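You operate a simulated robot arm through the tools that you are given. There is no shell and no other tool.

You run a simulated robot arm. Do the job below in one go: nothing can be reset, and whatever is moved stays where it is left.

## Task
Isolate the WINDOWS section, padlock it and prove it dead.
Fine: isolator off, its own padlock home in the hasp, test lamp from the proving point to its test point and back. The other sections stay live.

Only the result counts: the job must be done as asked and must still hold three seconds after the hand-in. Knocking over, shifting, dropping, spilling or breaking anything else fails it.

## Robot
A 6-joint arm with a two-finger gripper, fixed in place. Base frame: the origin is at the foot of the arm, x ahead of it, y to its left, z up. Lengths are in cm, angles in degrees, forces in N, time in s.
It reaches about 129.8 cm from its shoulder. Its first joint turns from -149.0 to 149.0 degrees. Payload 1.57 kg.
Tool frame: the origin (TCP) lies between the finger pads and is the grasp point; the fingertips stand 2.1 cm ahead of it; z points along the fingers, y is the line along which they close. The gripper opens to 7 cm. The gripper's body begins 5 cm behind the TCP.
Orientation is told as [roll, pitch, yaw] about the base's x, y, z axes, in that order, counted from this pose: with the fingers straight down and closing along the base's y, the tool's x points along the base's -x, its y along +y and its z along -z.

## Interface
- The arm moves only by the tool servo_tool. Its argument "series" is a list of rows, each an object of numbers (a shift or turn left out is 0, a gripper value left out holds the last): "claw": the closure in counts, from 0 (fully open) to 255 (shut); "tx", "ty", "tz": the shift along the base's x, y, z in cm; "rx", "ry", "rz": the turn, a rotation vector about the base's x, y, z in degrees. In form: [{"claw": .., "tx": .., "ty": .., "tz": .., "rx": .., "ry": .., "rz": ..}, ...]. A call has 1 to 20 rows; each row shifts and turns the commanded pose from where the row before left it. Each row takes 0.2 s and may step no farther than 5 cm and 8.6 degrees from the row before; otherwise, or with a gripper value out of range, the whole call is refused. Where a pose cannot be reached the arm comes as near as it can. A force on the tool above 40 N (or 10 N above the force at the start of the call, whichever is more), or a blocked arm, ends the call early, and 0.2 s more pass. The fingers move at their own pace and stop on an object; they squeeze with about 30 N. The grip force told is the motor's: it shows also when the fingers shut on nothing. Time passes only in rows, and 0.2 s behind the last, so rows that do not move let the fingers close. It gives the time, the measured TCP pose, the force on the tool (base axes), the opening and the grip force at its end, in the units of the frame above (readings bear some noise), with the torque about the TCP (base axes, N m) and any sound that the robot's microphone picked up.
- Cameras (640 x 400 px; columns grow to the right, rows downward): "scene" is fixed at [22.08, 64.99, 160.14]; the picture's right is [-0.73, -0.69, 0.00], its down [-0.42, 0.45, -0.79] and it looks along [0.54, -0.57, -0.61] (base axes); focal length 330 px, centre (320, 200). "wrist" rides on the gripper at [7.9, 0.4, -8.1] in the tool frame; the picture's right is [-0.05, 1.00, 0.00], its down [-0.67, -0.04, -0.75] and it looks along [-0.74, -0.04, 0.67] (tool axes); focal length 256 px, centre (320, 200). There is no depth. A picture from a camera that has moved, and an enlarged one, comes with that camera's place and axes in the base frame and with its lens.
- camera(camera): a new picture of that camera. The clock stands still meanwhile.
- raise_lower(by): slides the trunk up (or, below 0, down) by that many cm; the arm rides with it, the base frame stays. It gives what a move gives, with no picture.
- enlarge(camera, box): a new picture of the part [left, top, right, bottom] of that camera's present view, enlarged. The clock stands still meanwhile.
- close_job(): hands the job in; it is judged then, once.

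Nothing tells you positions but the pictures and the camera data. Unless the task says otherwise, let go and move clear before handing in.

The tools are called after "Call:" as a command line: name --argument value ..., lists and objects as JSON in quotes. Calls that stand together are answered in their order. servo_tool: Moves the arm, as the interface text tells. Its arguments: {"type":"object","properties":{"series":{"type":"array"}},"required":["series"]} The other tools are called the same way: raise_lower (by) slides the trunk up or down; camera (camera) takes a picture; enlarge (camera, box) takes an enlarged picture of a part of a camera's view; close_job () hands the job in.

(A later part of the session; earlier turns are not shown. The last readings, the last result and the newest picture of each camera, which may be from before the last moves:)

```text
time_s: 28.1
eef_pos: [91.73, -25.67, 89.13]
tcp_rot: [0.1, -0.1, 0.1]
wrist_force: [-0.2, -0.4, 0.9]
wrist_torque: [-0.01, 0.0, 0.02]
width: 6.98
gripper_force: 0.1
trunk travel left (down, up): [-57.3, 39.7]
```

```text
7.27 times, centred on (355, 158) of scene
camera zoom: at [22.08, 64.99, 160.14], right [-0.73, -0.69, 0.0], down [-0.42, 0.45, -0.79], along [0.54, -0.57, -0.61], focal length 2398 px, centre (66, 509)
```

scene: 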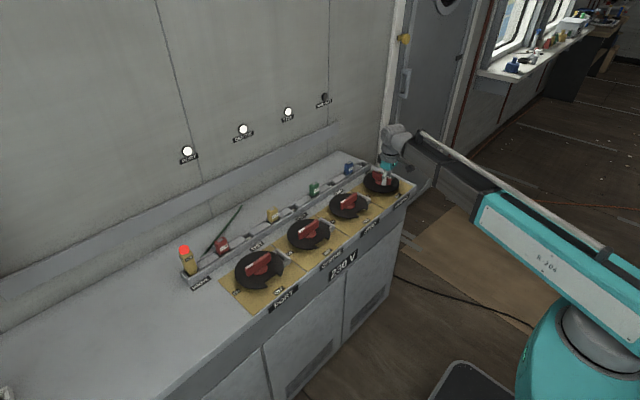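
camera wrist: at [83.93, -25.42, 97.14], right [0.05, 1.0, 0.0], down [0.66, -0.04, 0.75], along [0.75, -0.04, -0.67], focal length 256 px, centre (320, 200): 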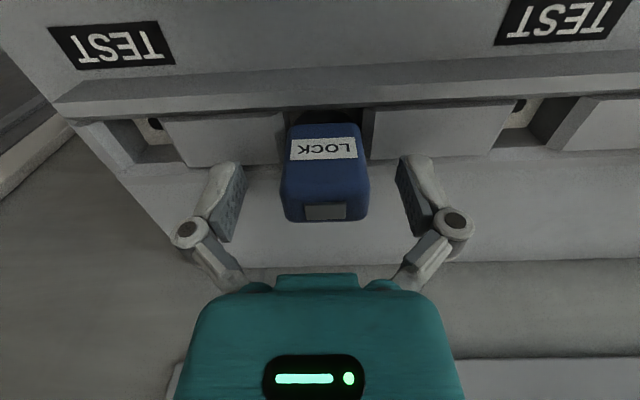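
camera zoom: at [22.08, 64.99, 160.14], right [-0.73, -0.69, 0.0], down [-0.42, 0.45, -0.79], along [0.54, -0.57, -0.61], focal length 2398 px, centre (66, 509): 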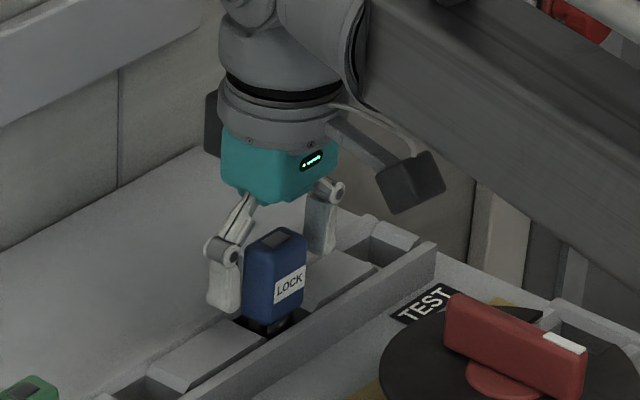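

The padlock is centred between the fingers to within 2 mm. I'll adjust and grip it.

Call:
servo_tool --series '[{"ty": 0.15}, {"claw": 80}, {"claw": 120}, {"claw": 180}, {"claw": 255}, {}, {}, {}]'

Call:
camera --camera "wrist"

```text
time_s: 29.9
eef_pos: [91.8, -25.68, 89.19]
tcp_rot: [0.2, -0.1, 0.0]
wrist_force: [0.1, 0.0, 1.3]
wrist_torque: [0.01, 0.02, 0.0]
width: 3.44
gripper_force: 29.6
trunk travel left (down, up): [-57.3, 39.7]
```

```text
taken
camera wrist: at [83.92, -25.29, 97.14], right [0.05, 1.0, 0.0], down [0.66, -0.04, 0.75], along [0.75, -0.04, -0.67], focal length 256 px, centre (320, 200)
```

wrist: 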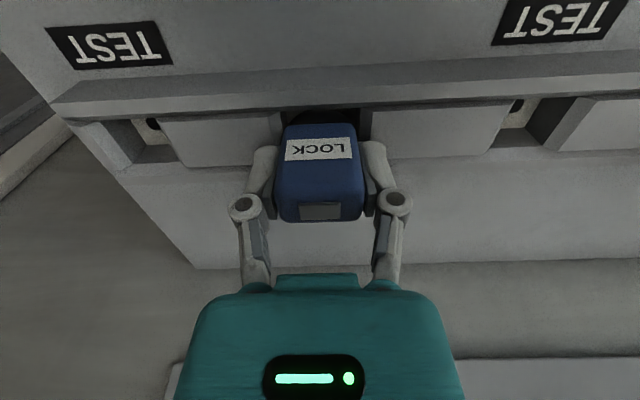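

Call:
raise_lower --by 9

Call:
camera --camera "wrist"

Call:
enlarge --camera "scene" --box '[310, 110, 400, 190]'

```text
time_s: 31.1
eef_pos: [91.8, -25.55, 98.22]
tcp_rot: [0.1, -0.1, -0.1]
wrist_force: [0.0, 0.3, -1.3]
wrist_torque: [-0.05, 0.02, 0.0]
width: 3.47
gripper_force: 30.3
trunk travel left (down, up): [-66.3, 30.7]
```

```text
taken
camera wrist: at [83.95, -25.3, 106.12], right [0.05, 1.0, 0.0], down [0.66, -0.04, 0.75], along [0.75, -0.04, -0.67], focal length 256 px, centre (320, 200)
```

wrist: 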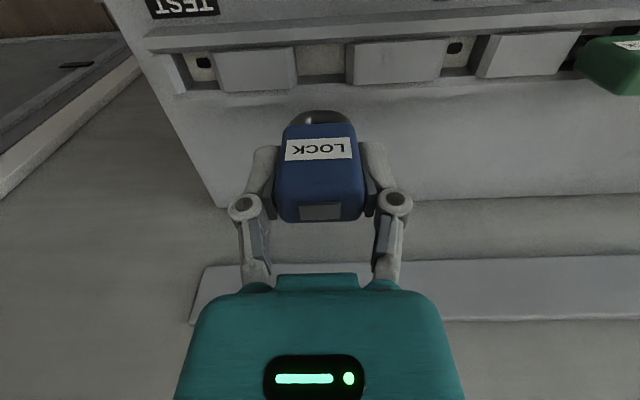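

```text
5.00 times, centred on (355, 150) of scene
camera zoom: at [22.08, 64.99, 160.14], right [-0.73, -0.69, 0.0], down [-0.42, 0.45, -0.79], along [0.54, -0.57, -0.61], focal length 1648 px, centre (145, 450)
```

zoom: 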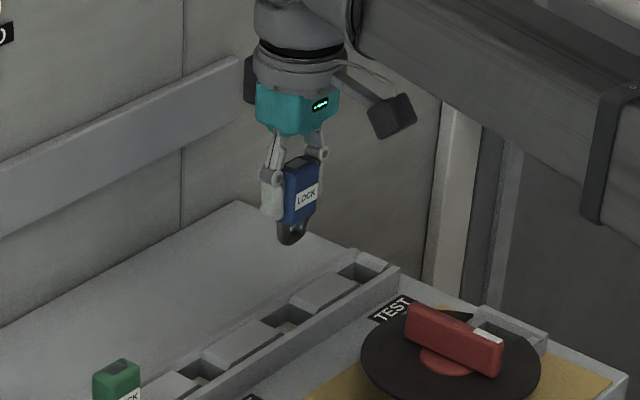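

The padlock is out, with a U-shackle hanging below it. I'll carry it over the hasp while turning it 90°.

Call:
servo_tool --series '[{"rz": -8.18, "tx": -1.309, "ty": -0.9}, {"rz": -8.18, "tx": -1.309, "ty": -0.9}, {"rz": -8.18, "tx": -1.309, "ty": -0.9}, {"rz": -8.18, "tx": -1.309, "ty": -0.9}, {"rz": -8.18, "tx": -1.309, "ty": -0.9}, {"rz": -8.18, "tx": -1.309, "ty": -0.9}, {"rz": -8.18, "tx": -1.309, "ty": -0.9}, {"rz": -8.18, "tx": -1.309, "ty": -0.9}, {"rz": -8.18, "tx": -1.309, "ty": -0.9}, {"rz": -8.18, "tx": -1.309, "ty": -0.9}, {"rz": -8.2, "tx": -1.309, "ty": -0.9}, {}]'

Call:
camera --camera "wrist"

Call:
enlarge --camera "scene" --box '[340, 120, 430, 200]'

```text
time_s: 33.7
eef_pos: [77.38, -35.44, 98.05]
tcp_rot: [0.1, 0.0, -90.1]
wrist_force: [0.2, -1.1, -0.9]
wrist_torque: [0.0, -0.01, -0.02]
width: 3.44
gripper_force: 29.6
trunk travel left (down, up): [-66.3, 30.7]
```

```text
taken
camera wrist: at [77.92, -27.65, 106.13], right [1.0, -0.05, 0.0], down [-0.04, -0.66, 0.75], along [-0.04, -0.75, -0.67], focal length 256 px, centre (320, 200)
```

wrist: 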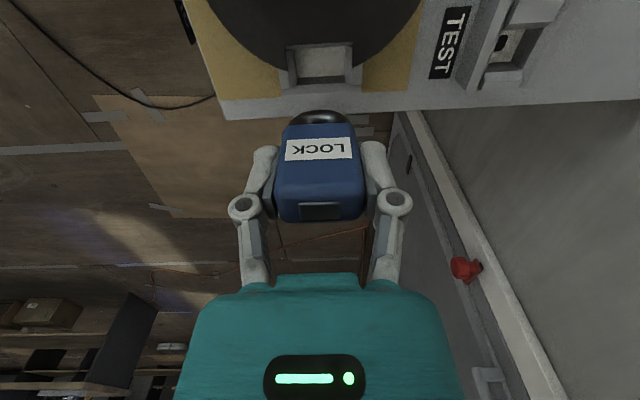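

```text
5.00 times, centred on (385, 160) of scene
camera zoom: at [22.08, 64.99, 160.14], right [-0.73, -0.69, 0.0], down [-0.42, 0.45, -0.79], along [0.54, -0.57, -0.61], focal length 1648 px, centre (-5, 400)
```

zoom: 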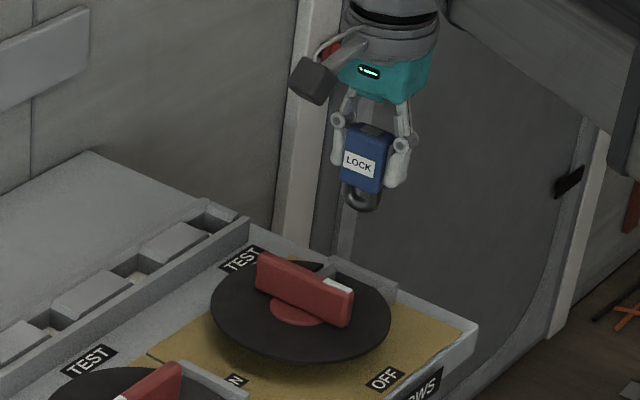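

Call:
enlarge --camera "wrist" --box '[250, 20, 400, 130]'

Call:
enlarge --camera "scene" --box '[375, 130, 430, 190]'

```text
3.64 times, centred on (325, 75) of wrist
camera zoom: at [77.92, -27.65, 106.13], right [1.0, -0.05, 0.0], down [-0.04, -0.66, 0.75], along [-0.04, -0.75, -0.67], focal length 931 px, centre (302, 654)
```

zoom: 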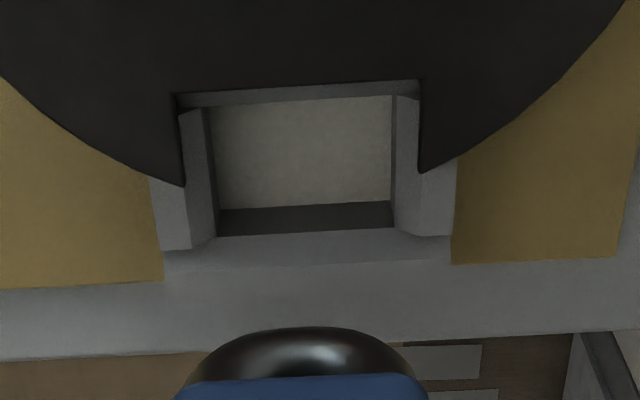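

```text
6.67 times, centred on (402, 160) of scene
camera zoom: at [22.08, 64.99, 160.14], right [-0.73, -0.69, 0.0], down [-0.42, 0.45, -0.79], along [0.54, -0.57, -0.61], focal length 2198 px, centre (-230, 467)
```

zoom: 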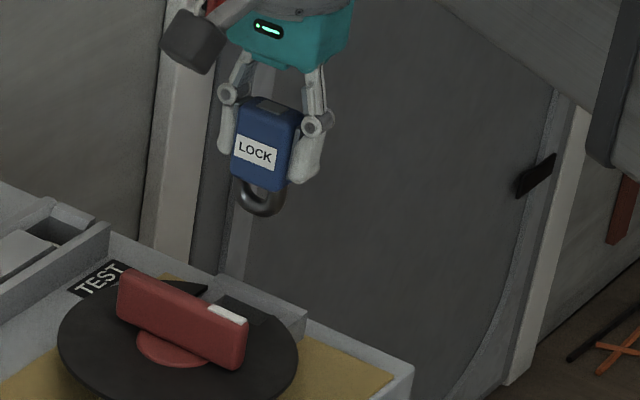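

The lock is centred over the hasp pocket at (77.5, -35.55). I'll lower it to just above the disc and check.

Call:
raise_lower --by -5

Call:
camera --camera "wrist"

Call:
enlarge --camera "scene" --box '[360, 140, 430, 200]'

```text
time_s: 34.6
eef_pos: [77.37, -35.51, 93.11]
tcp_rot: [0.1, -0.1, -90.0]
wrist_force: [0.6, -0.6, -0.6]
wrist_torque: [-0.02, -0.01, 0.0]
width: 3.45
gripper_force: 30.1
trunk travel left (down, up): [-61.3, 35.7]
```

```text
taken
camera wrist: at [77.91, -27.64, 101.14], right [1.0, -0.05, 0.0], down [-0.04, -0.66, 0.75], along [-0.04, -0.75, -0.67], focal length 256 px, centre (320, 200)
```

wrist: 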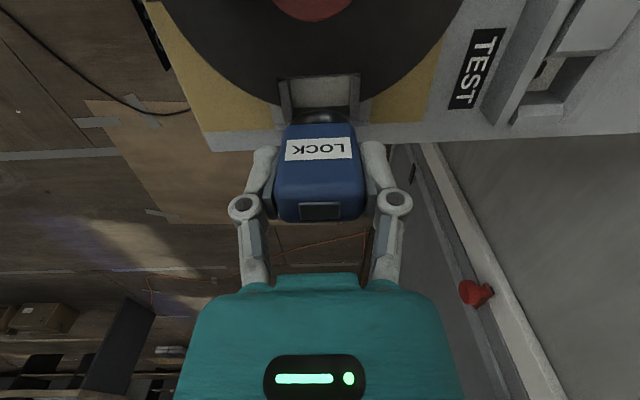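

```text
6.67 times, centred on (395, 170) of scene
camera zoom: at [22.08, 64.99, 160.14], right [-0.73, -0.69, 0.0], down [-0.42, 0.45, -0.79], along [0.54, -0.57, -0.61], focal length 2198 px, centre (-180, 400)
```

zoom: 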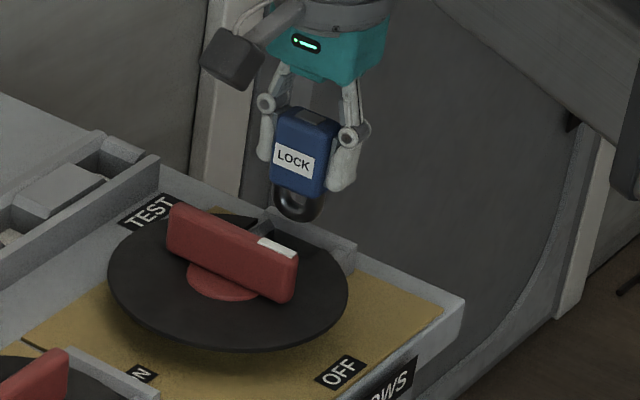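

Call:
enlarge --camera "wrist" --box '[260, 60, 390, 150]'

```text
4.44 times, centred on (325, 105) of wrist
camera zoom: at [77.91, -27.64, 101.14], right [1.0, -0.05, 0.0], down [-0.04, -0.66, 0.75], along [-0.04, -0.75, -0.67], focal length 1138 px, centre (298, 622)
```

zoom: 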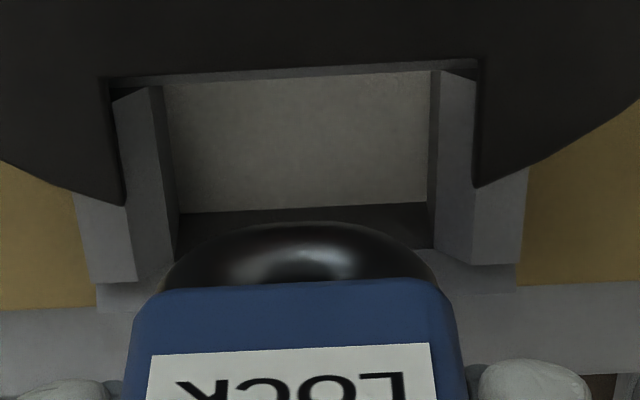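

Call:
raise_lower --by -1.8

Call:
camera --camera "wrist"

Call:
enlarge --camera "scene" --box '[360, 140, 430, 200]'

```text
time_s: 35.3
eef_pos: [77.47, -35.53, 91.59]
tcp_rot: [0.1, -0.1, -90.0]
wrist_force: [-0.7, 0.5, -0.3]
wrist_torque: [0.0, 0.02, 0.02]
width: 3.43
gripper_force: 30.0
trunk travel left (down, up): [-59.5, 37.5]
```

```text
taken
camera wrist: at [77.91, -27.64, 99.33], right [1.0, -0.05, 0.0], down [-0.04, -0.66, 0.75], along [-0.04, -0.75, -0.67], focal length 256 px, centre (320, 200)
```

wrist: 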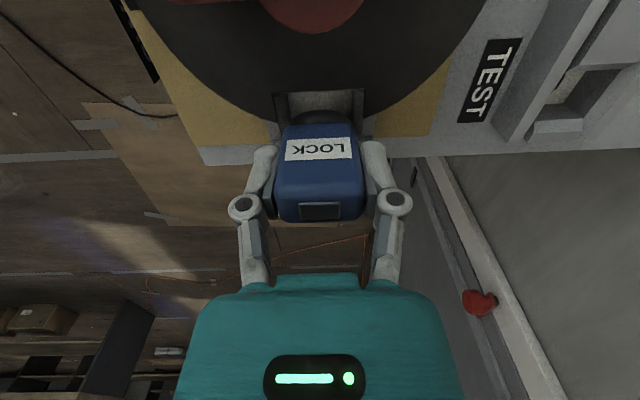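

```text
6.67 times, centred on (395, 170) of scene
camera zoom: at [22.08, 64.99, 160.14], right [-0.73, -0.69, 0.0], down [-0.42, 0.45, -0.79], along [0.54, -0.57, -0.61], focal length 2198 px, centre (-180, 400)
```

zoom: 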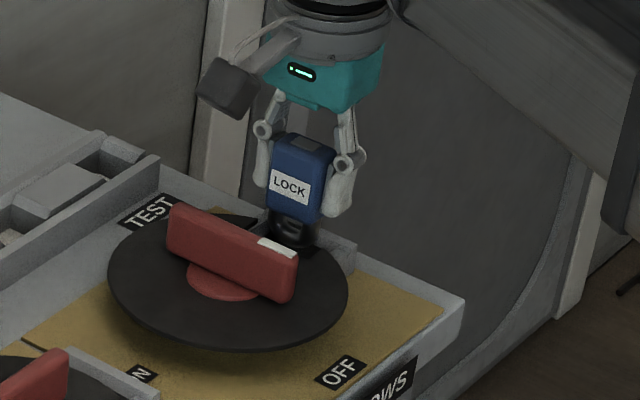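

Call:
raise_lower --by -0.8

Call:
enlarge --camera "wrist" --box '[240, 70, 410, 230]'

Call:
enlarge --camera "scene" --box '[370, 150, 420, 195]'

```text
time_s: 35.9
eef_pos: [77.38, -35.45, 90.47]
tcp_rot: [0.2, -0.1, -90.0]
wrist_force: [0.0, -0.2, -1.0]
wrist_torque: [0.02, 0.0, 0.01]
width: 3.44
gripper_force: 29.9
trunk travel left (down, up): [-58.7, 38.3]
```

```text
2.50 times, centred on (325, 150) of wrist
camera zoom: at [77.91, -27.64, 98.53], right [1.0, -0.05, 0.0], down [-0.04, -0.66, 0.75], along [-0.04, -0.75, -0.67], focal length 640 px, centre (308, 325)
```

zoom: 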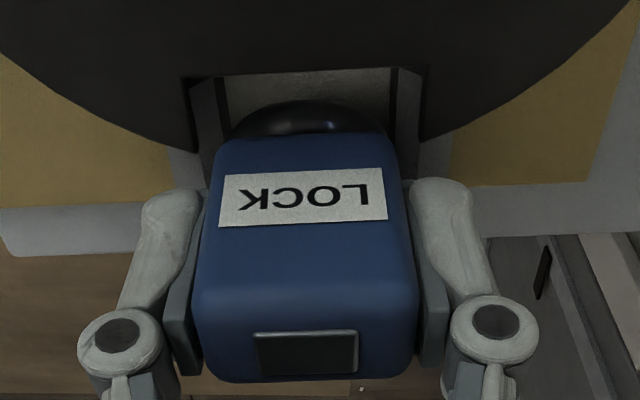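

```text
8.89 times, centred on (395, 172) of scene
camera zoom: at [22.08, 64.99, 160.14], right [-0.73, -0.69, 0.0], down [-0.42, 0.45, -0.79], along [0.54, -0.57, -0.61], focal length 2931 px, centre (-347, 444)
```

zoom: 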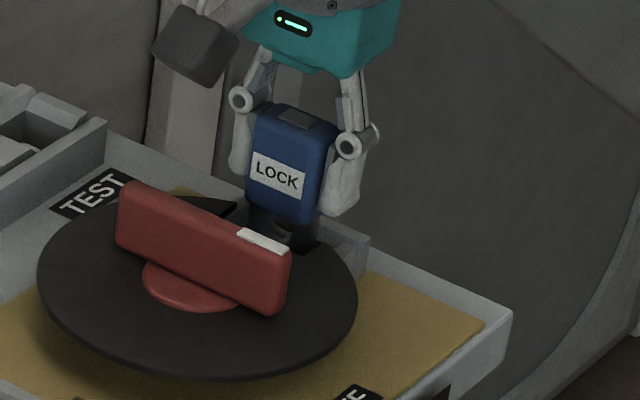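

Call:
raise_lower --by -0.5

```text
time_s: 36.4
eef_pos: [77.37, -35.51, 90.06]
tcp_rot: [0.2, -0.1, -90.0]
wrist_force: [0.0, 0.5, -0.2]
wrist_torque: [-0.01, 0.02, -0.01]
width: 3.44
gripper_force: 30.1
trunk travel left (down, up): [-58.2, 38.8]
```

Call:
raise_lower --by -0.3

Call:
enlarge --camera "wrist" --box '[240, 70, 410, 230]'

```text
time_s: 36.9
eef_pos: [77.55, -35.44, 89.77]
tcp_rot: [0.1, -0.1, -90.0]
wrist_force: [-0.3, -0.1, -1.7]
wrist_torque: [0.02, -0.03, -0.02]
width: 3.44
gripper_force: 30.2
trunk travel left (down, up): [-57.9, 39.1]
```

```text
2.50 times, centred on (325, 150) of wrist
camera zoom: at [77.91, -27.64, 97.73], right [1.0, -0.05, 0.0], down [-0.04, -0.66, 0.75], along [-0.04, -0.75, -0.67], focal length 640 px, centre (308, 325)
```

zoom: 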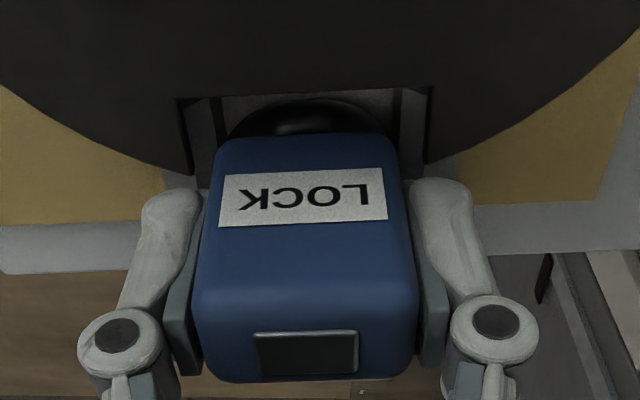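

Call:
raise_lower --by -0.3

```text
time_s: 37.4
eef_pos: [77.48, -35.49, 89.49]
tcp_rot: [0.2, -0.1, -90.0]
wrist_force: [0.4, 0.2, 1.3]
wrist_torque: [-0.01, 0.02, 0.0]
width: 3.45
gripper_force: 30.5
trunk travel left (down, up): [-57.6, 39.4]
```

Call:
raise_lower --by -0.2

```text
time_s: 38.0
eef_pos: [77.43, -35.42, 89.45]
tcp_rot: [0.2, -0.2, -90.0]
wrist_force: [6.5, -2.9, 23.8]
wrist_torque: [-0.05, -0.19, -0.01]
width: 3.46
gripper_force: 30.0
trunk travel left (down, up): [-57.4, 39.6]
```

Contact at about 24 N, at nearly the same height as in the rail, so the shackle is on the pocket floor. I'll relieve the load slightly and release.

Call:
raise_lower --by 0.15

Call:
servo_tool --series '[{"claw": 100}, {"claw": 60}, {"claw": 30}, {}, {}, {}]'

Call:
camera --camera "wrist"

Call:
enlarge --camera "scene" --box '[370, 150, 420, 195]'

```text
time_s: 38.5
eef_pos: [77.49, -35.42, 89.38]
tcp_rot: [0.1, 0.0, -90.0]
wrist_force: [2.1, -0.7, 5.0]
wrist_torque: [-0.03, -0.09, -0.02]
width: 3.43
gripper_force: 30.0
trunk travel left (down, up): [-57.5, 39.5]
```

```text
time_s: 39.9
eef_pos: [77.53, -35.51, 89.47]
tcp_rot: [0.1, -0.2, -90.0]
wrist_force: [0.1, 0.5, 0.3]
wrist_torque: [0.01, 0.0, 0.0]
width: 6.17
gripper_force: 0.0
trunk travel left (down, up): [-57.5, 39.5]
```

```text
taken
camera wrist: at [77.91, -27.64, 97.39], right [1.0, -0.05, 0.0], down [-0.04, -0.66, 0.75], along [-0.04, -0.75, -0.67], focal length 256 px, centre (320, 200)
```

wrist: 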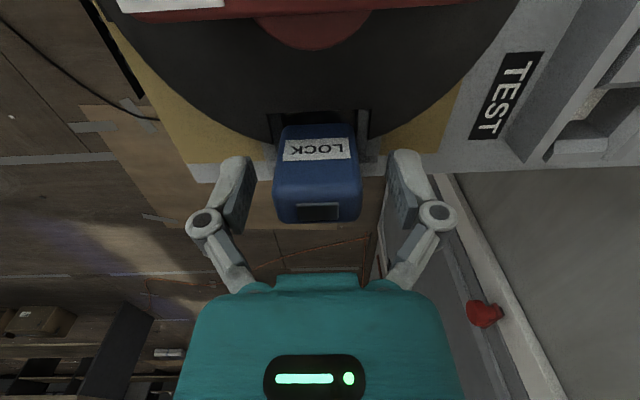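

```text
8.89 times, centred on (395, 172) of scene
camera zoom: at [22.08, 64.99, 160.14], right [-0.73, -0.69, 0.0], down [-0.42, 0.45, -0.79], along [0.54, -0.57, -0.61], focal length 2931 px, centre (-347, 444)
```

zoom: 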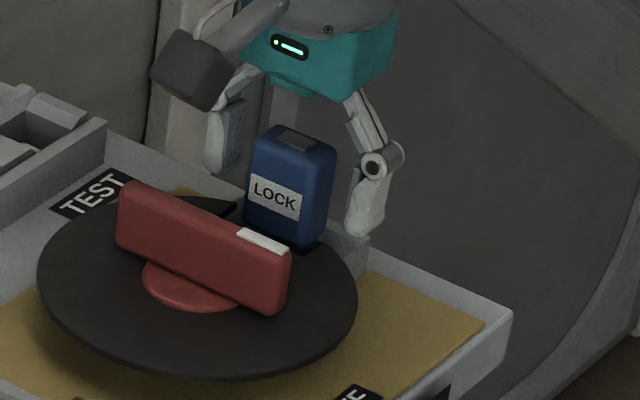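

The padlock is standing upright in the hasp. I'll rise clear and verify.

Call:
raise_lower --by 14

Call:
camera --camera "wrist"

Call:
camera --camera "scene"

Call:
enlarge --camera "scene" --box '[370, 150, 420, 195]'

Call:
enlarge --camera "wrist" --box '[240, 0, 400, 110]'

```text
time_s: 41.5
eef_pos: [77.48, -35.46, 103.35]
tcp_rot: [0.2, 0.0, -89.9]
wrist_force: [-0.6, -0.2, -0.3]
wrist_torque: [0.0, 0.0, 0.0]
width: 6.19
gripper_force: 0.1
trunk travel left (down, up): [-71.5, 25.5]
```

```text
taken
camera wrist: at [77.92, -27.64, 111.38], right [1.0, -0.05, 0.0], down [-0.04, -0.66, 0.75], along [-0.04, -0.75, -0.67], focal length 256 px, centre (320, 200)
```

wrist: 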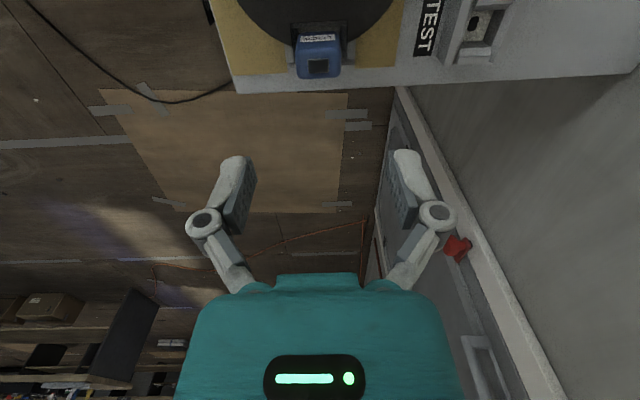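

```text
taken
```

scene: 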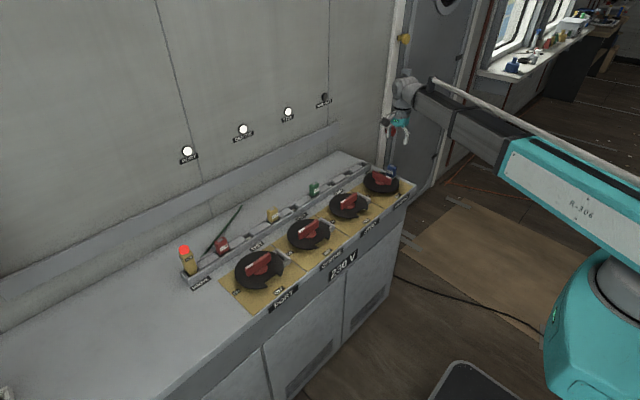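

```text
8.89 times, centred on (395, 172) of scene
camera zoom: at [22.08, 64.99, 160.14], right [-0.73, -0.69, 0.0], down [-0.42, 0.45, -0.79], along [0.54, -0.57, -0.61], focal length 2931 px, centre (-347, 444)
```

zoom: 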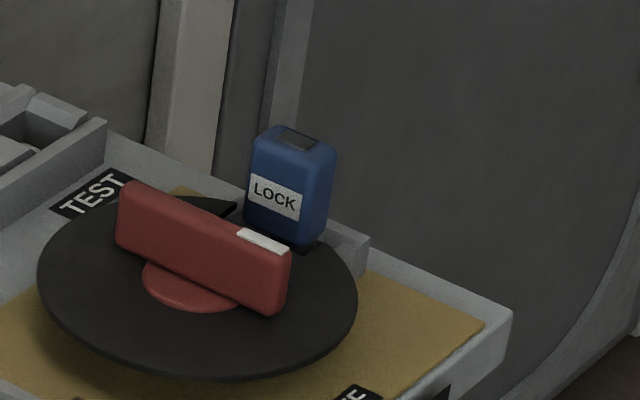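

```text
3.64 times, centred on (320, 55) of wrist
camera zoom: at [77.92, -27.64, 111.38], right [1.0, -0.05, 0.0], down [-0.04, -0.66, 0.75], along [-0.04, -0.75, -0.67], focal length 931 px, centre (320, 727)
```

zoom: 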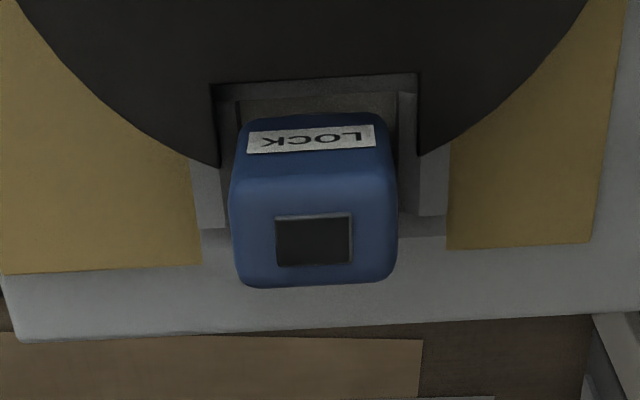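

The padlock is home, the WINDOWS lamp is dark and the other three are lit. Next is the test lamp, which I put at about (91.8, 45) with its top near z=94.5. I'll turn back to yaw 0 and travel there.

Call:
servo_tool --series '[{"claw": 0, "rz": 5.3, "tx": 0.15, "ty": 4.7}, {"rz": 5.3, "tx": 0.15, "ty": 4.7}, {"rz": 5.3, "tx": 0.15, "ty": 4.7}, {"rz": 5.3, "tx": 0.15, "ty": 4.7}, {"rz": 5.3, "tx": 0.15, "ty": 4.7}, {"rz": 5.3, "tx": 0.15, "ty": 4.7}, {"rz": 5.3, "tx": 0.15, "ty": 4.7}, {"rz": 5.3, "tx": 0.15, "ty": 4.7}, {"rz": 5.3, "tx": 0.15, "ty": 4.7}, {"rz": 5.3, "tx": 0.15, "ty": 4.7}, {"rz": 5.3, "tx": 0.15, "ty": 4.7}, {"rz": 5.3, "tx": 0.15, "ty": 4.7}, {"rz": 5.3, "tx": 0.15, "ty": 4.7}, {"rz": 5.3, "tx": 0.15, "ty": 4.7}, {"rz": 5.3, "tx": 0.15, "ty": 4.7}, {"rz": 5.3, "tx": 0.15, "ty": 4.7}, {"rz": 5.2, "tx": 0.15, "ty": 4.7}, {}]'

Call:
camera --camera "wrist"

Call:
camera --camera "scene"

```text
time_s: 45.3
eef_pos: [80.18, 44.25, 103.33]
tcp_rot: [0.1, -0.1, 0.1]
wrist_force: [-0.4, -0.1, -0.2]
wrist_torque: [-0.07, 0.01, 0.03]
width: 7.02
gripper_force: 0.0
trunk travel left (down, up): [-71.5, 25.5]
```

```text
taken
camera wrist: at [72.26, 44.65, 111.38], right [0.05, 1.0, 0.0], down [0.66, -0.04, 0.75], along [0.75, -0.04, -0.67], focal length 256 px, centre (320, 200)
```

wrist: 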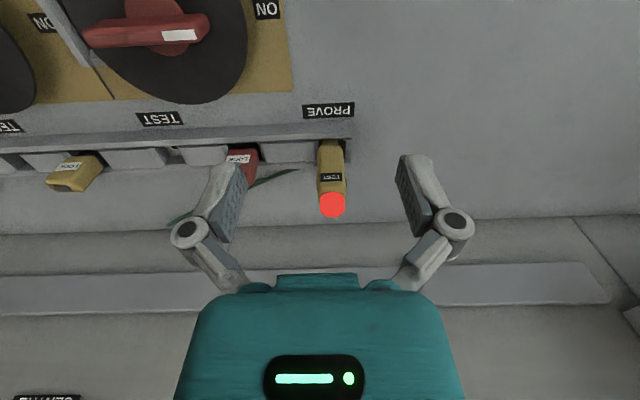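

```text
taken
```

scene: 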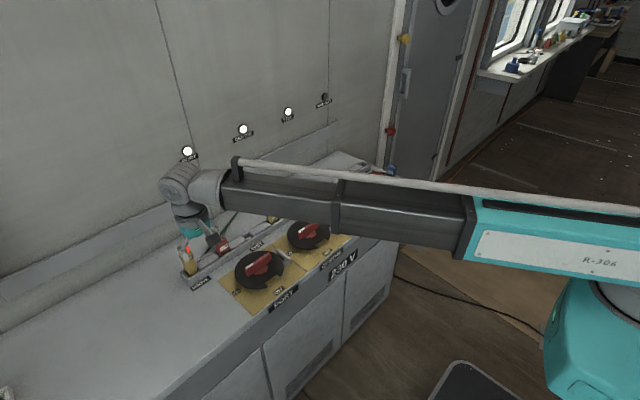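

Call:
enlarge --camera "wrist" --box '[270, 120, 390, 230]'

Call:
enlarge --camera "scene" --box '[160, 220, 230, 295]'

```text
3.64 times, centred on (330, 175) of wrist
camera zoom: at [72.26, 44.65, 111.38], right [0.05, 1.0, 0.0], down [0.66, -0.04, 0.75], along [0.75, -0.04, -0.67], focal length 931 px, centre (284, 291)
```

zoom: 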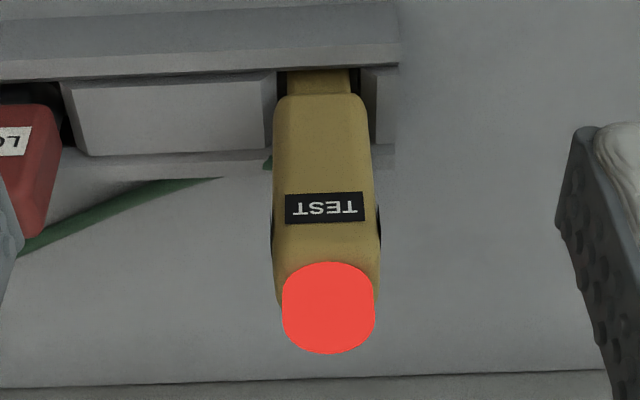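

```text
5.33 times, centred on (195, 258) of scene
camera zoom: at [22.08, 64.99, 160.14], right [-0.73, -0.69, 0.0], down [-0.42, 0.45, -0.79], along [0.54, -0.57, -0.61], focal length 1758 px, centre (987, -107)
```

zoom: 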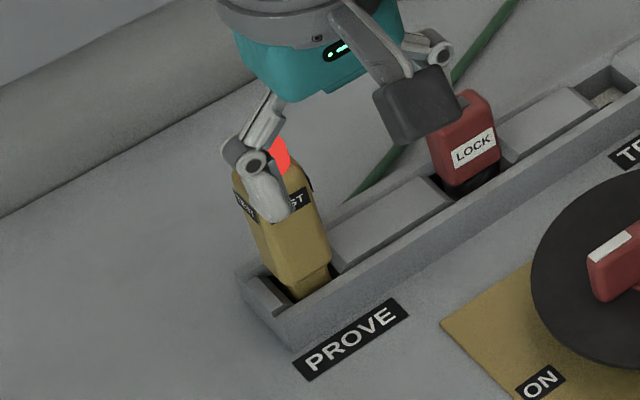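

Call:
servo_tool --series '[{"tx": 3.8, "ty": 0.2}, {"tx": 3.8, "ty": 0.2}, {"tx": 3.8, "ty": 0.2}, {}]'

Call:
camera --camera "wrist"

Call:
enlarge --camera "wrist" --box '[250, 20, 410, 150]'

```text
time_s: 46.3
eef_pos: [91.45, 44.87, 103.37]
tcp_rot: [0.1, -0.1, 0.1]
wrist_force: [0.1, 0.8, -0.1]
wrist_torque: [-0.02, -0.02, -0.03]
width: 6.99
gripper_force: 0.1
trunk travel left (down, up): [-71.5, 25.5]
```

```text
taken
camera wrist: at [83.58, 45.08, 111.38], right [0.05, 1.0, 0.0], down [0.66, -0.04, 0.75], along [0.75, -0.04, -0.67], focal length 256 px, centre (320, 200)
```

wrist: 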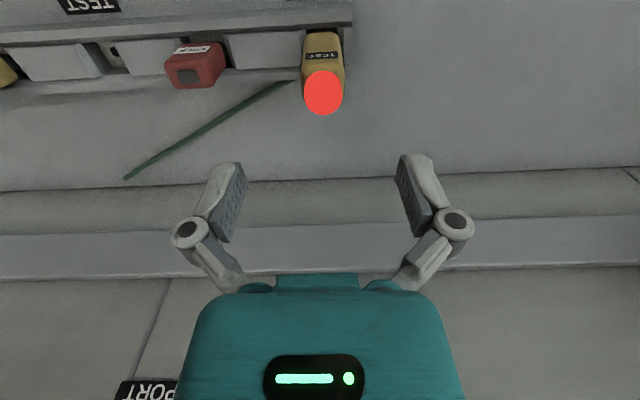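

```text
3.08 times, centred on (330, 85) of wrist
camera zoom: at [83.58, 45.08, 111.38], right [0.05, 1.0, 0.0], down [0.66, -0.04, 0.75], along [0.75, -0.04, -0.67], focal length 788 px, centre (289, 554)
```

zoom: 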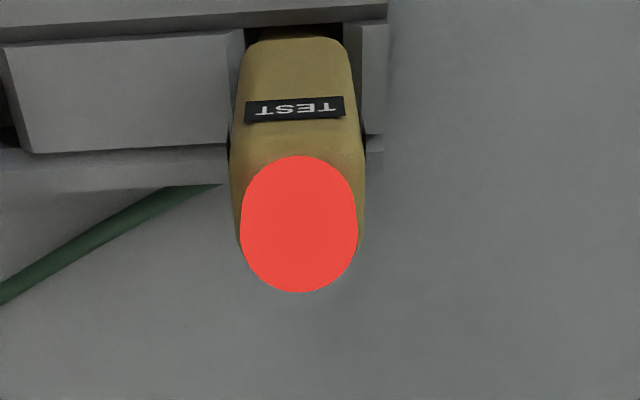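

Call:
servo_tool --series '[{"tx": 0.13, "ty": 0.08}, {}]'

Call:
raise_lower --by -8

Call:
camera --camera "wrist"

Call:
enlarge --camera "scene" --box '[150, 210, 230, 290]'

```text
time_s: 46.9
eef_pos: [91.61, 44.93, 103.39]
tcp_rot: [0.1, -0.1, 0.1]
wrist_force: [0.1, 0.6, 0.5]
wrist_torque: [0.05, 0.02, 0.0]
width: 6.99
gripper_force: 0.1
trunk travel left (down, up): [-71.5, 25.5]
```

```text
time_s: 48.1
eef_pos: [91.59, 44.85, 95.55]
tcp_rot: [0.1, -0.1, 0.0]
wrist_force: [0.8, 1.0, 0.1]
wrist_torque: [0.0, 0.02, 0.01]
width: 6.99
gripper_force: 0.0
trunk travel left (down, up): [-63.5, 33.5]
```

```text
taken
camera wrist: at [83.65, 45.22, 103.4], right [0.05, 1.0, 0.0], down [0.66, -0.04, 0.75], along [0.75, -0.04, -0.67], focal length 256 px, centre (320, 200)
```

wrist: 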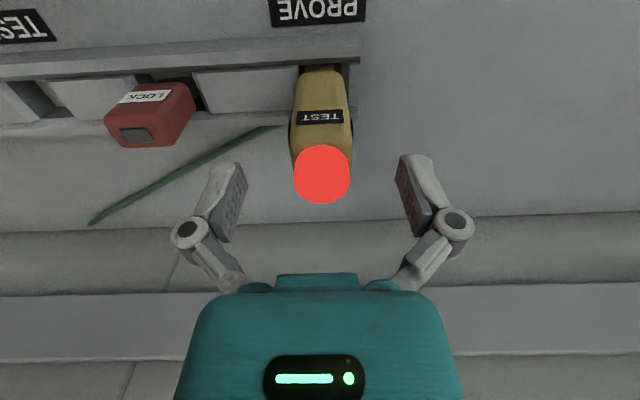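

```text
5.00 times, centred on (190, 250) of scene
camera zoom: at [22.08, 64.99, 160.14], right [-0.73, -0.69, 0.0], down [-0.42, 0.45, -0.79], along [0.54, -0.57, -0.61], focal length 1648 px, centre (970, -50)
```

zoom: 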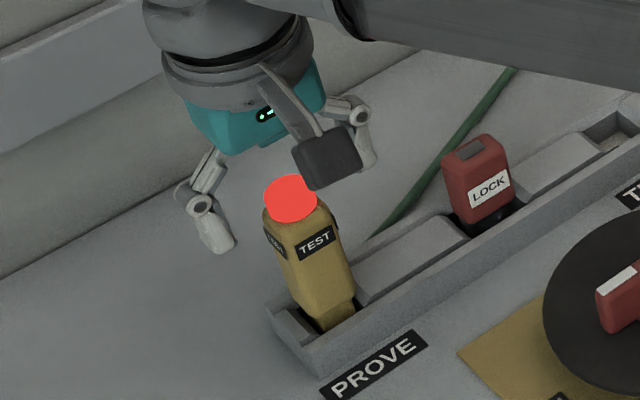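

Call:
raise_lower --by -3.6

Call:
camera --camera "wrist"

Call:
enlarge --camera "scene" --box '[150, 210, 230, 290]'

```text
time_s: 48.9
eef_pos: [91.59, 44.99, 91.8]
tcp_rot: [0.2, -0.1, 0.1]
wrist_force: [0.7, 0.5, 0.3]
wrist_torque: [0.02, 0.03, -0.01]
width: 7.0
gripper_force: 0.1
trunk travel left (down, up): [-59.9, 37.1]
```

```text
taken
camera wrist: at [83.65, 45.22, 99.79], right [0.05, 1.0, 0.0], down [0.66, -0.04, 0.75], along [0.75, -0.04, -0.67], focal length 256 px, centre (320, 200)
```

wrist: 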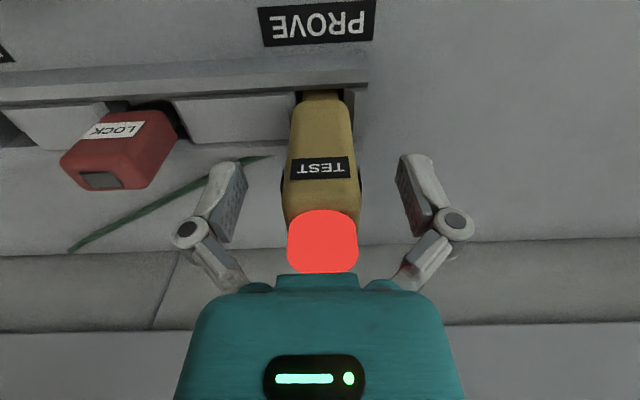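

```text
5.00 times, centred on (190, 250) of scene
camera zoom: at [22.08, 64.99, 160.14], right [-0.73, -0.69, 0.0], down [-0.42, 0.45, -0.79], along [0.54, -0.57, -0.61], focal length 1648 px, centre (970, -50)
```

zoom: 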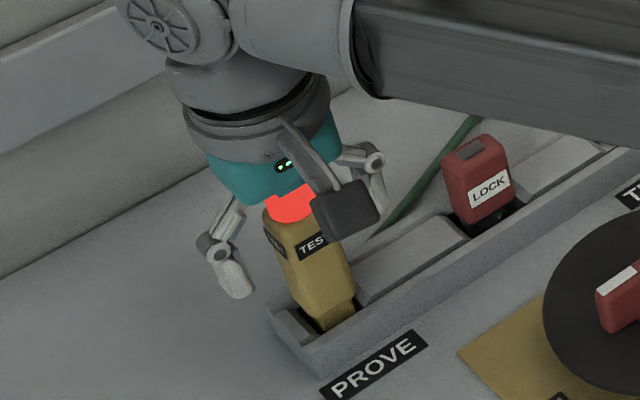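

The lamp is centred between the fingers and the palm is just clear of its red top. Gripping.

Call:
servo_tool --series '[{"claw": 80}, {"claw": 120}, {"claw": 180}, {"claw": 255}, {}, {}, {}, {}]'

Call:
camera --camera "wrist"

```text
time_s: 50.7
eef_pos: [91.56, 44.88, 91.81]
tcp_rot: [0.0, -0.1, 0.0]
wrist_force: [0.4, 0.5, 1.5]
wrist_torque: [-0.01, -0.03, 0.01]
width: 2.94
gripper_force: 29.6
trunk travel left (down, up): [-59.9, 37.1]
```

```text
taken
camera wrist: at [83.65, 45.22, 99.79], right [0.05, 1.0, 0.0], down [0.66, -0.04, 0.75], along [0.75, -0.04, -0.67], focal length 256 px, centre (320, 200)
```

wrist: 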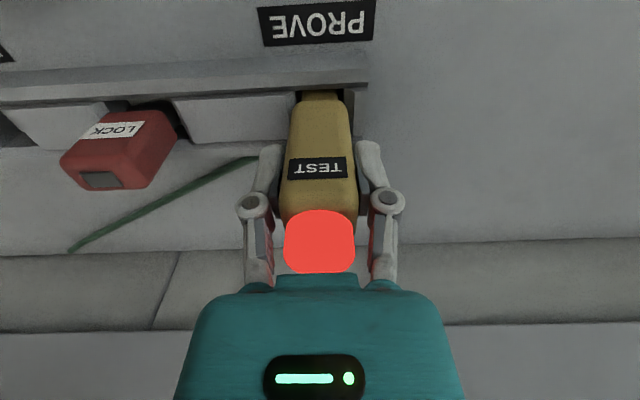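

Call:
raise_lower --by 12

Call:
camera --camera "wrist"

Call:
camera --camera "scene"

Call:
enlarge --camera "wrist" --box '[240, 0, 400, 130]'

```text
time_s: 52.2
eef_pos: [91.79, 44.94, 103.76]
tcp_rot: [0.2, -0.1, -0.1]
wrist_force: [0.2, 0.1, -0.7]
wrist_torque: [-0.01, 0.0, 0.0]
width: 2.94
gripper_force: 30.0
trunk travel left (down, up): [-71.9, 25.1]
```

```text
taken
camera wrist: at [83.68, 45.23, 111.76], right [0.05, 1.0, 0.0], down [0.66, -0.04, 0.75], along [0.75, -0.04, -0.67], focal length 256 px, centre (320, 200)
```

wrist: 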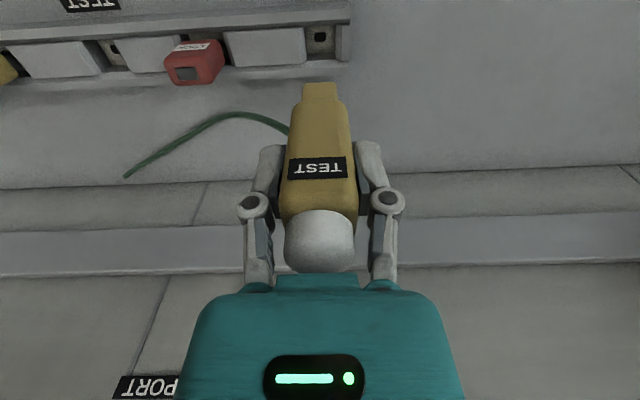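

```text
taken
```

scene: 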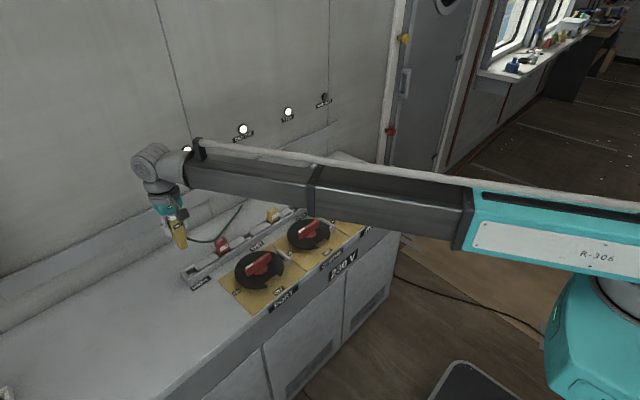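

```text
3.08 times, centred on (320, 65) of wrist
camera zoom: at [83.68, 45.23, 111.76], right [0.05, 1.0, 0.0], down [0.66, -0.04, 0.75], along [0.75, -0.04, -0.67], focal length 788 px, centre (320, 615)
```

zoom: 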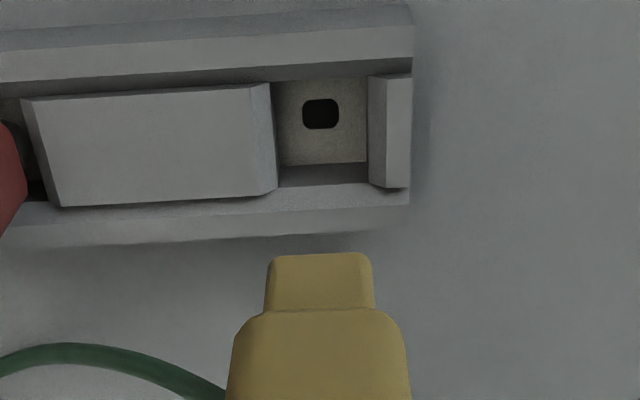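

The lamp went out as it left the proving point, as it should. It trails a green lead from its back, so I'll check where that runs before travelling.

Call:
enlarge --camera "scene" --box '[130, 180, 270, 290]'

Call:
enlarge --camera "wrist" --box '[80, 60, 320, 240]'

```text
3.64 times, centred on (200, 235) of scene
camera zoom: at [22.08, 64.99, 160.14], right [-0.73, -0.69, 0.0], down [-0.42, 0.45, -0.79], along [0.54, -0.57, -0.61], focal length 1199 px, centre (756, 73)
```

zoom: 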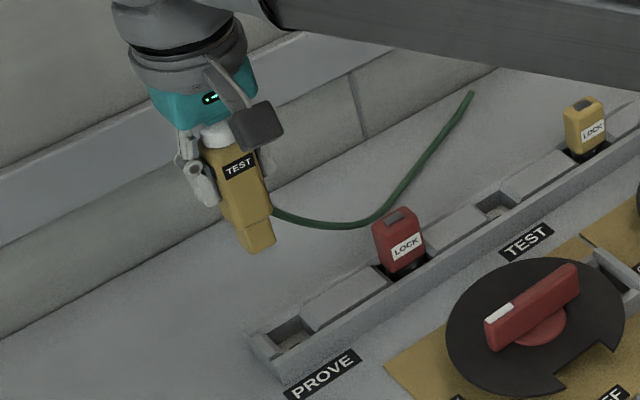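

```text
2.22 times, centred on (200, 150) of wrist
camera zoom: at [83.68, 45.23, 111.76], right [0.05, 1.0, 0.0], down [0.66, -0.04, 0.75], along [0.75, -0.04, -0.67], focal length 569 px, centre (587, 311)
```

zoom: 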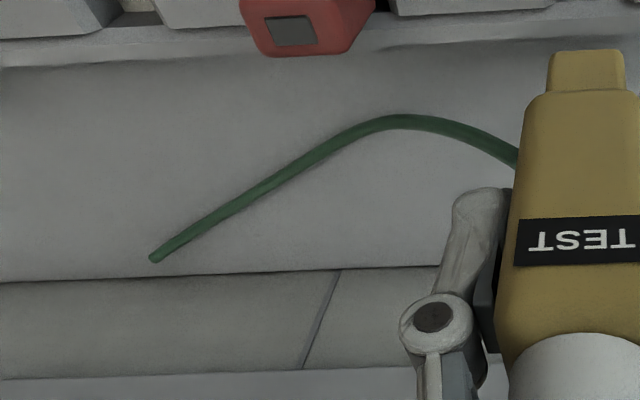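

The lead runs from the back of the lamp to the counter behind the rail, so I'll travel slightly behind the rail at moderate speed to keep it clear of the padlocks. I'll stop midway to check forces.

Call:
servo_tool --series '[{"tx": 1.7}, {"tx": 1.7}, {"ty": -3}, {"ty": -3}, {"ty": -3}, {"ty": -3}, {"ty": -3}, {"ty": -3}, {"ty": -3}, {"ty": -3}, {}]'

Call:
camera --camera "scene"

Call:
camera --camera "wrist"

```text
time_s: 54.6
eef_pos: [95.29, 20.77, 103.93]
tcp_rot: [0.1, -0.1, 0.0]
wrist_force: [-0.5, -1.1, -0.5]
wrist_torque: [-0.04, -0.04, 0.02]
width: 2.88
gripper_force: 29.7
trunk travel left (down, up): [-71.9, 25.1]
```

```text
taken
```

scene: 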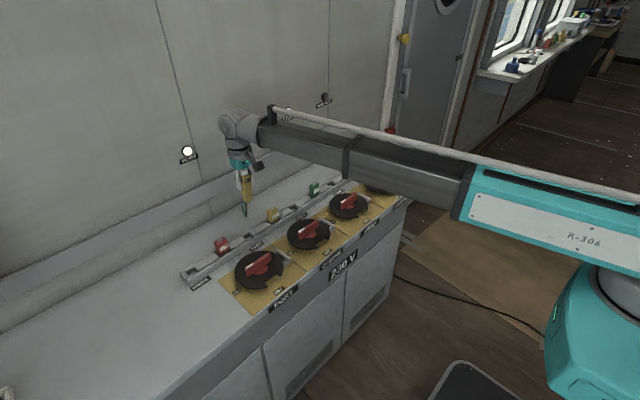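

```text
taken
camera wrist: at [87.3, 21.04, 111.78], right [0.05, 1.0, 0.0], down [0.66, -0.04, 0.75], along [0.75, -0.04, -0.67], focal length 256 px, centre (320, 200)
```

wrist: 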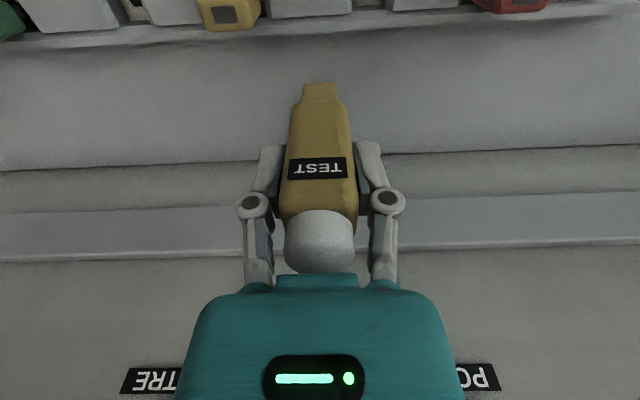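

The lead simply follows the lamp and I see no extra force. Continuing to the WINDOWS test point.

Call:
servo_tool --series '[{"ty": -3}, {"ty": -3}, {"ty": -3}, {"ty": -3}, {"ty": -3}, {"ty": -3}, {"ty": -3}, {"ty": -3}, {"ty": -3}, {"ty": -3}, {}]'

Call:
enlarge --camera "scene" --box '[220, 90, 420, 240]'

```text
time_s: 57.0
eef_pos: [94.94, -9.43, 103.72]
tcp_rot: [0.2, -0.1, 0.0]
wrist_force: [0.0, -0.3, -0.9]
wrist_torque: [0.01, 0.03, 0.05]
width: 2.93
gripper_force: 30.0
trunk travel left (down, up): [-71.9, 25.1]
```

```text
2.67 times, centred on (320, 165) of scene
camera zoom: at [22.08, 64.99, 160.14], right [-0.73, -0.69, 0.0], down [-0.42, 0.45, -0.79], along [0.54, -0.57, -0.61], focal length 879 px, centre (320, 293)
```

zoom: 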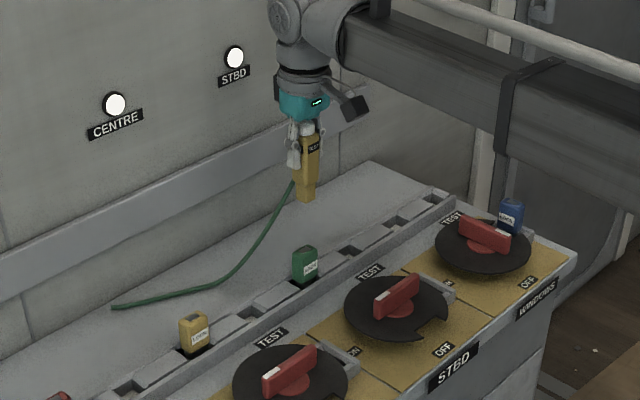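

Call:
servo_tool --series '[{"ty": -2.9}, {"ty": -2.9}, {"ty": -2.9}, {"ty": -2.9}, {"ty": -2.9}, {"ty": -2.9}, {"ty": -2.9}, {"ty": -2.9}, {"ty": -2.9}, {"tx": -1.7}, {"tx": -1.7}, {}]'

Call:
camera --camera "wrist"

Call:
enlarge --camera "wrist" --box '[240, 0, 400, 130]'

Call:
enlarge --camera "scene" --box '[240, 90, 420, 210]'

```text
time_s: 59.6
eef_pos: [91.66, -35.26, 103.69]
tcp_rot: [0.1, 0.0, 0.0]
wrist_force: [-0.1, 1.2, -0.9]
wrist_torque: [-0.03, -0.01, 0.07]
width: 2.92
gripper_force: 30.6
trunk travel left (down, up): [-71.9, 25.1]
```

```text
taken
camera wrist: at [83.73, -34.98, 111.77], right [0.05, 1.0, 0.0], down [0.66, -0.04, 0.75], along [0.75, -0.04, -0.67], focal length 256 px, centre (320, 200)
```

wrist: 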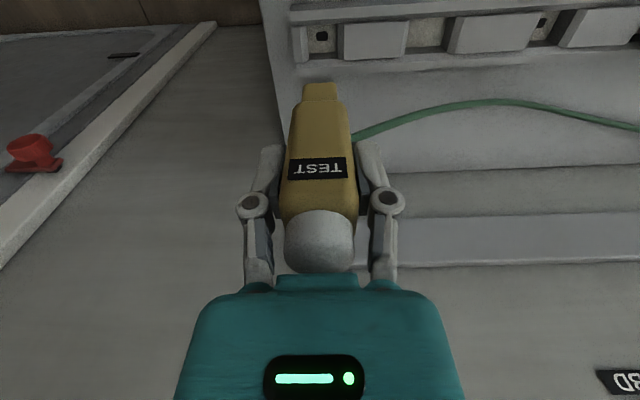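

```text
3.08 times, centred on (320, 65) of wrist
camera zoom: at [83.73, -34.98, 111.77], right [0.05, 1.0, 0.0], down [0.66, -0.04, 0.75], along [0.75, -0.04, -0.67], focal length 788 px, centre (320, 615)
```

zoom: 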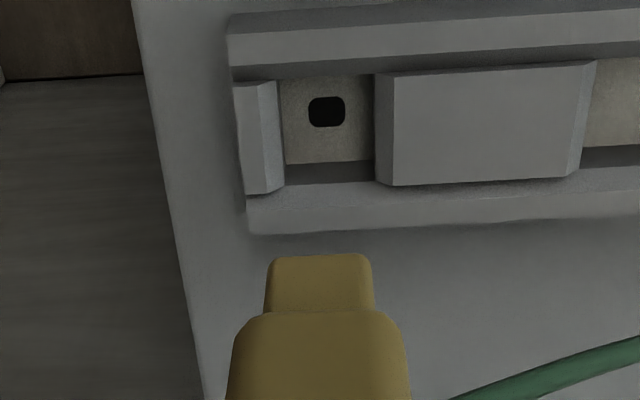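

```text
3.33 times, centred on (330, 150) of scene
camera zoom: at [22.08, 64.99, 160.14], right [-0.73, -0.69, 0.0], down [-0.42, 0.45, -0.79], along [0.54, -0.57, -0.61], focal length 1099 px, centre (287, 367)
```

zoom: 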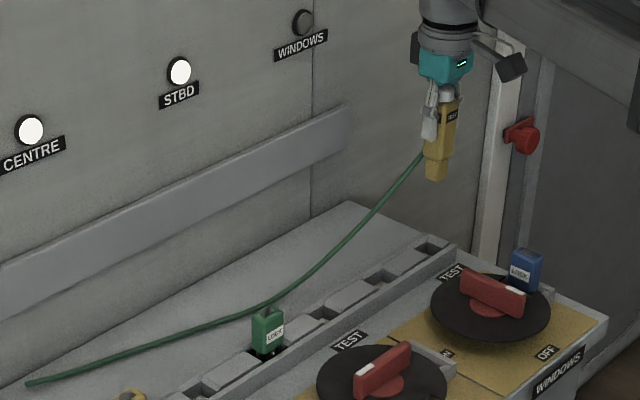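

The WINDOWS pocket shows in almost the same spot as the PROVE pocket did. I'll correct by about 2 mm in y and 1 mm in x, then descend.

Call:
servo_tool --series '[{"tx": -0.08, "ty": 0.2}, {}, {}]'

Call:
raise_lower --by -7

Call:
enlarge --camera "wrist" --box '[240, 20, 400, 150]'

Call:
enlarge --camera "scene" --box '[240, 90, 420, 210]'

```text
time_s: 60.4
eef_pos: [91.44, -35.06, 103.78]
tcp_rot: [0.2, -0.2, 0.0]
wrist_force: [0.5, -0.9, -0.5]
wrist_torque: [-0.01, -0.03, 0.03]
width: 2.91
gripper_force: 29.8
trunk travel left (down, up): [-71.9, 25.1]
```

```text
time_s: 61.5
eef_pos: [91.49, -35.08, 96.74]
tcp_rot: [0.2, 0.0, 0.0]
wrist_force: [-0.4, 0.7, -0.1]
wrist_torque: [0.04, 0.04, -0.02]
width: 2.92
gripper_force: 30.5
trunk travel left (down, up): [-64.9, 32.1]
```

```text
3.08 times, centred on (320, 85) of wrist
camera zoom: at [83.56, -34.75, 104.79], right [0.05, 1.0, 0.0], down [0.66, -0.04, 0.75], along [0.75, -0.04, -0.67], focal length 788 px, centre (320, 554)
```

zoom: 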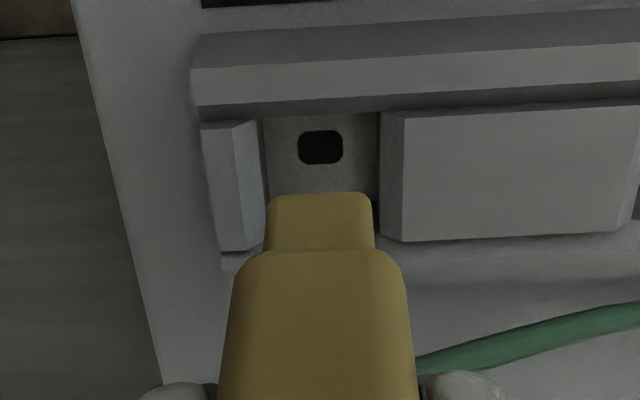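

```text
3.33 times, centred on (330, 150) of scene
camera zoom: at [22.08, 64.99, 160.14], right [-0.73, -0.69, 0.0], down [-0.42, 0.45, -0.79], along [0.54, -0.57, -0.61], focal length 1099 px, centre (287, 367)
```

zoom: 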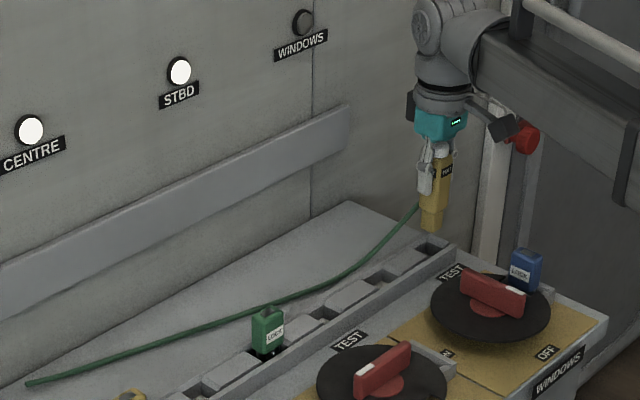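

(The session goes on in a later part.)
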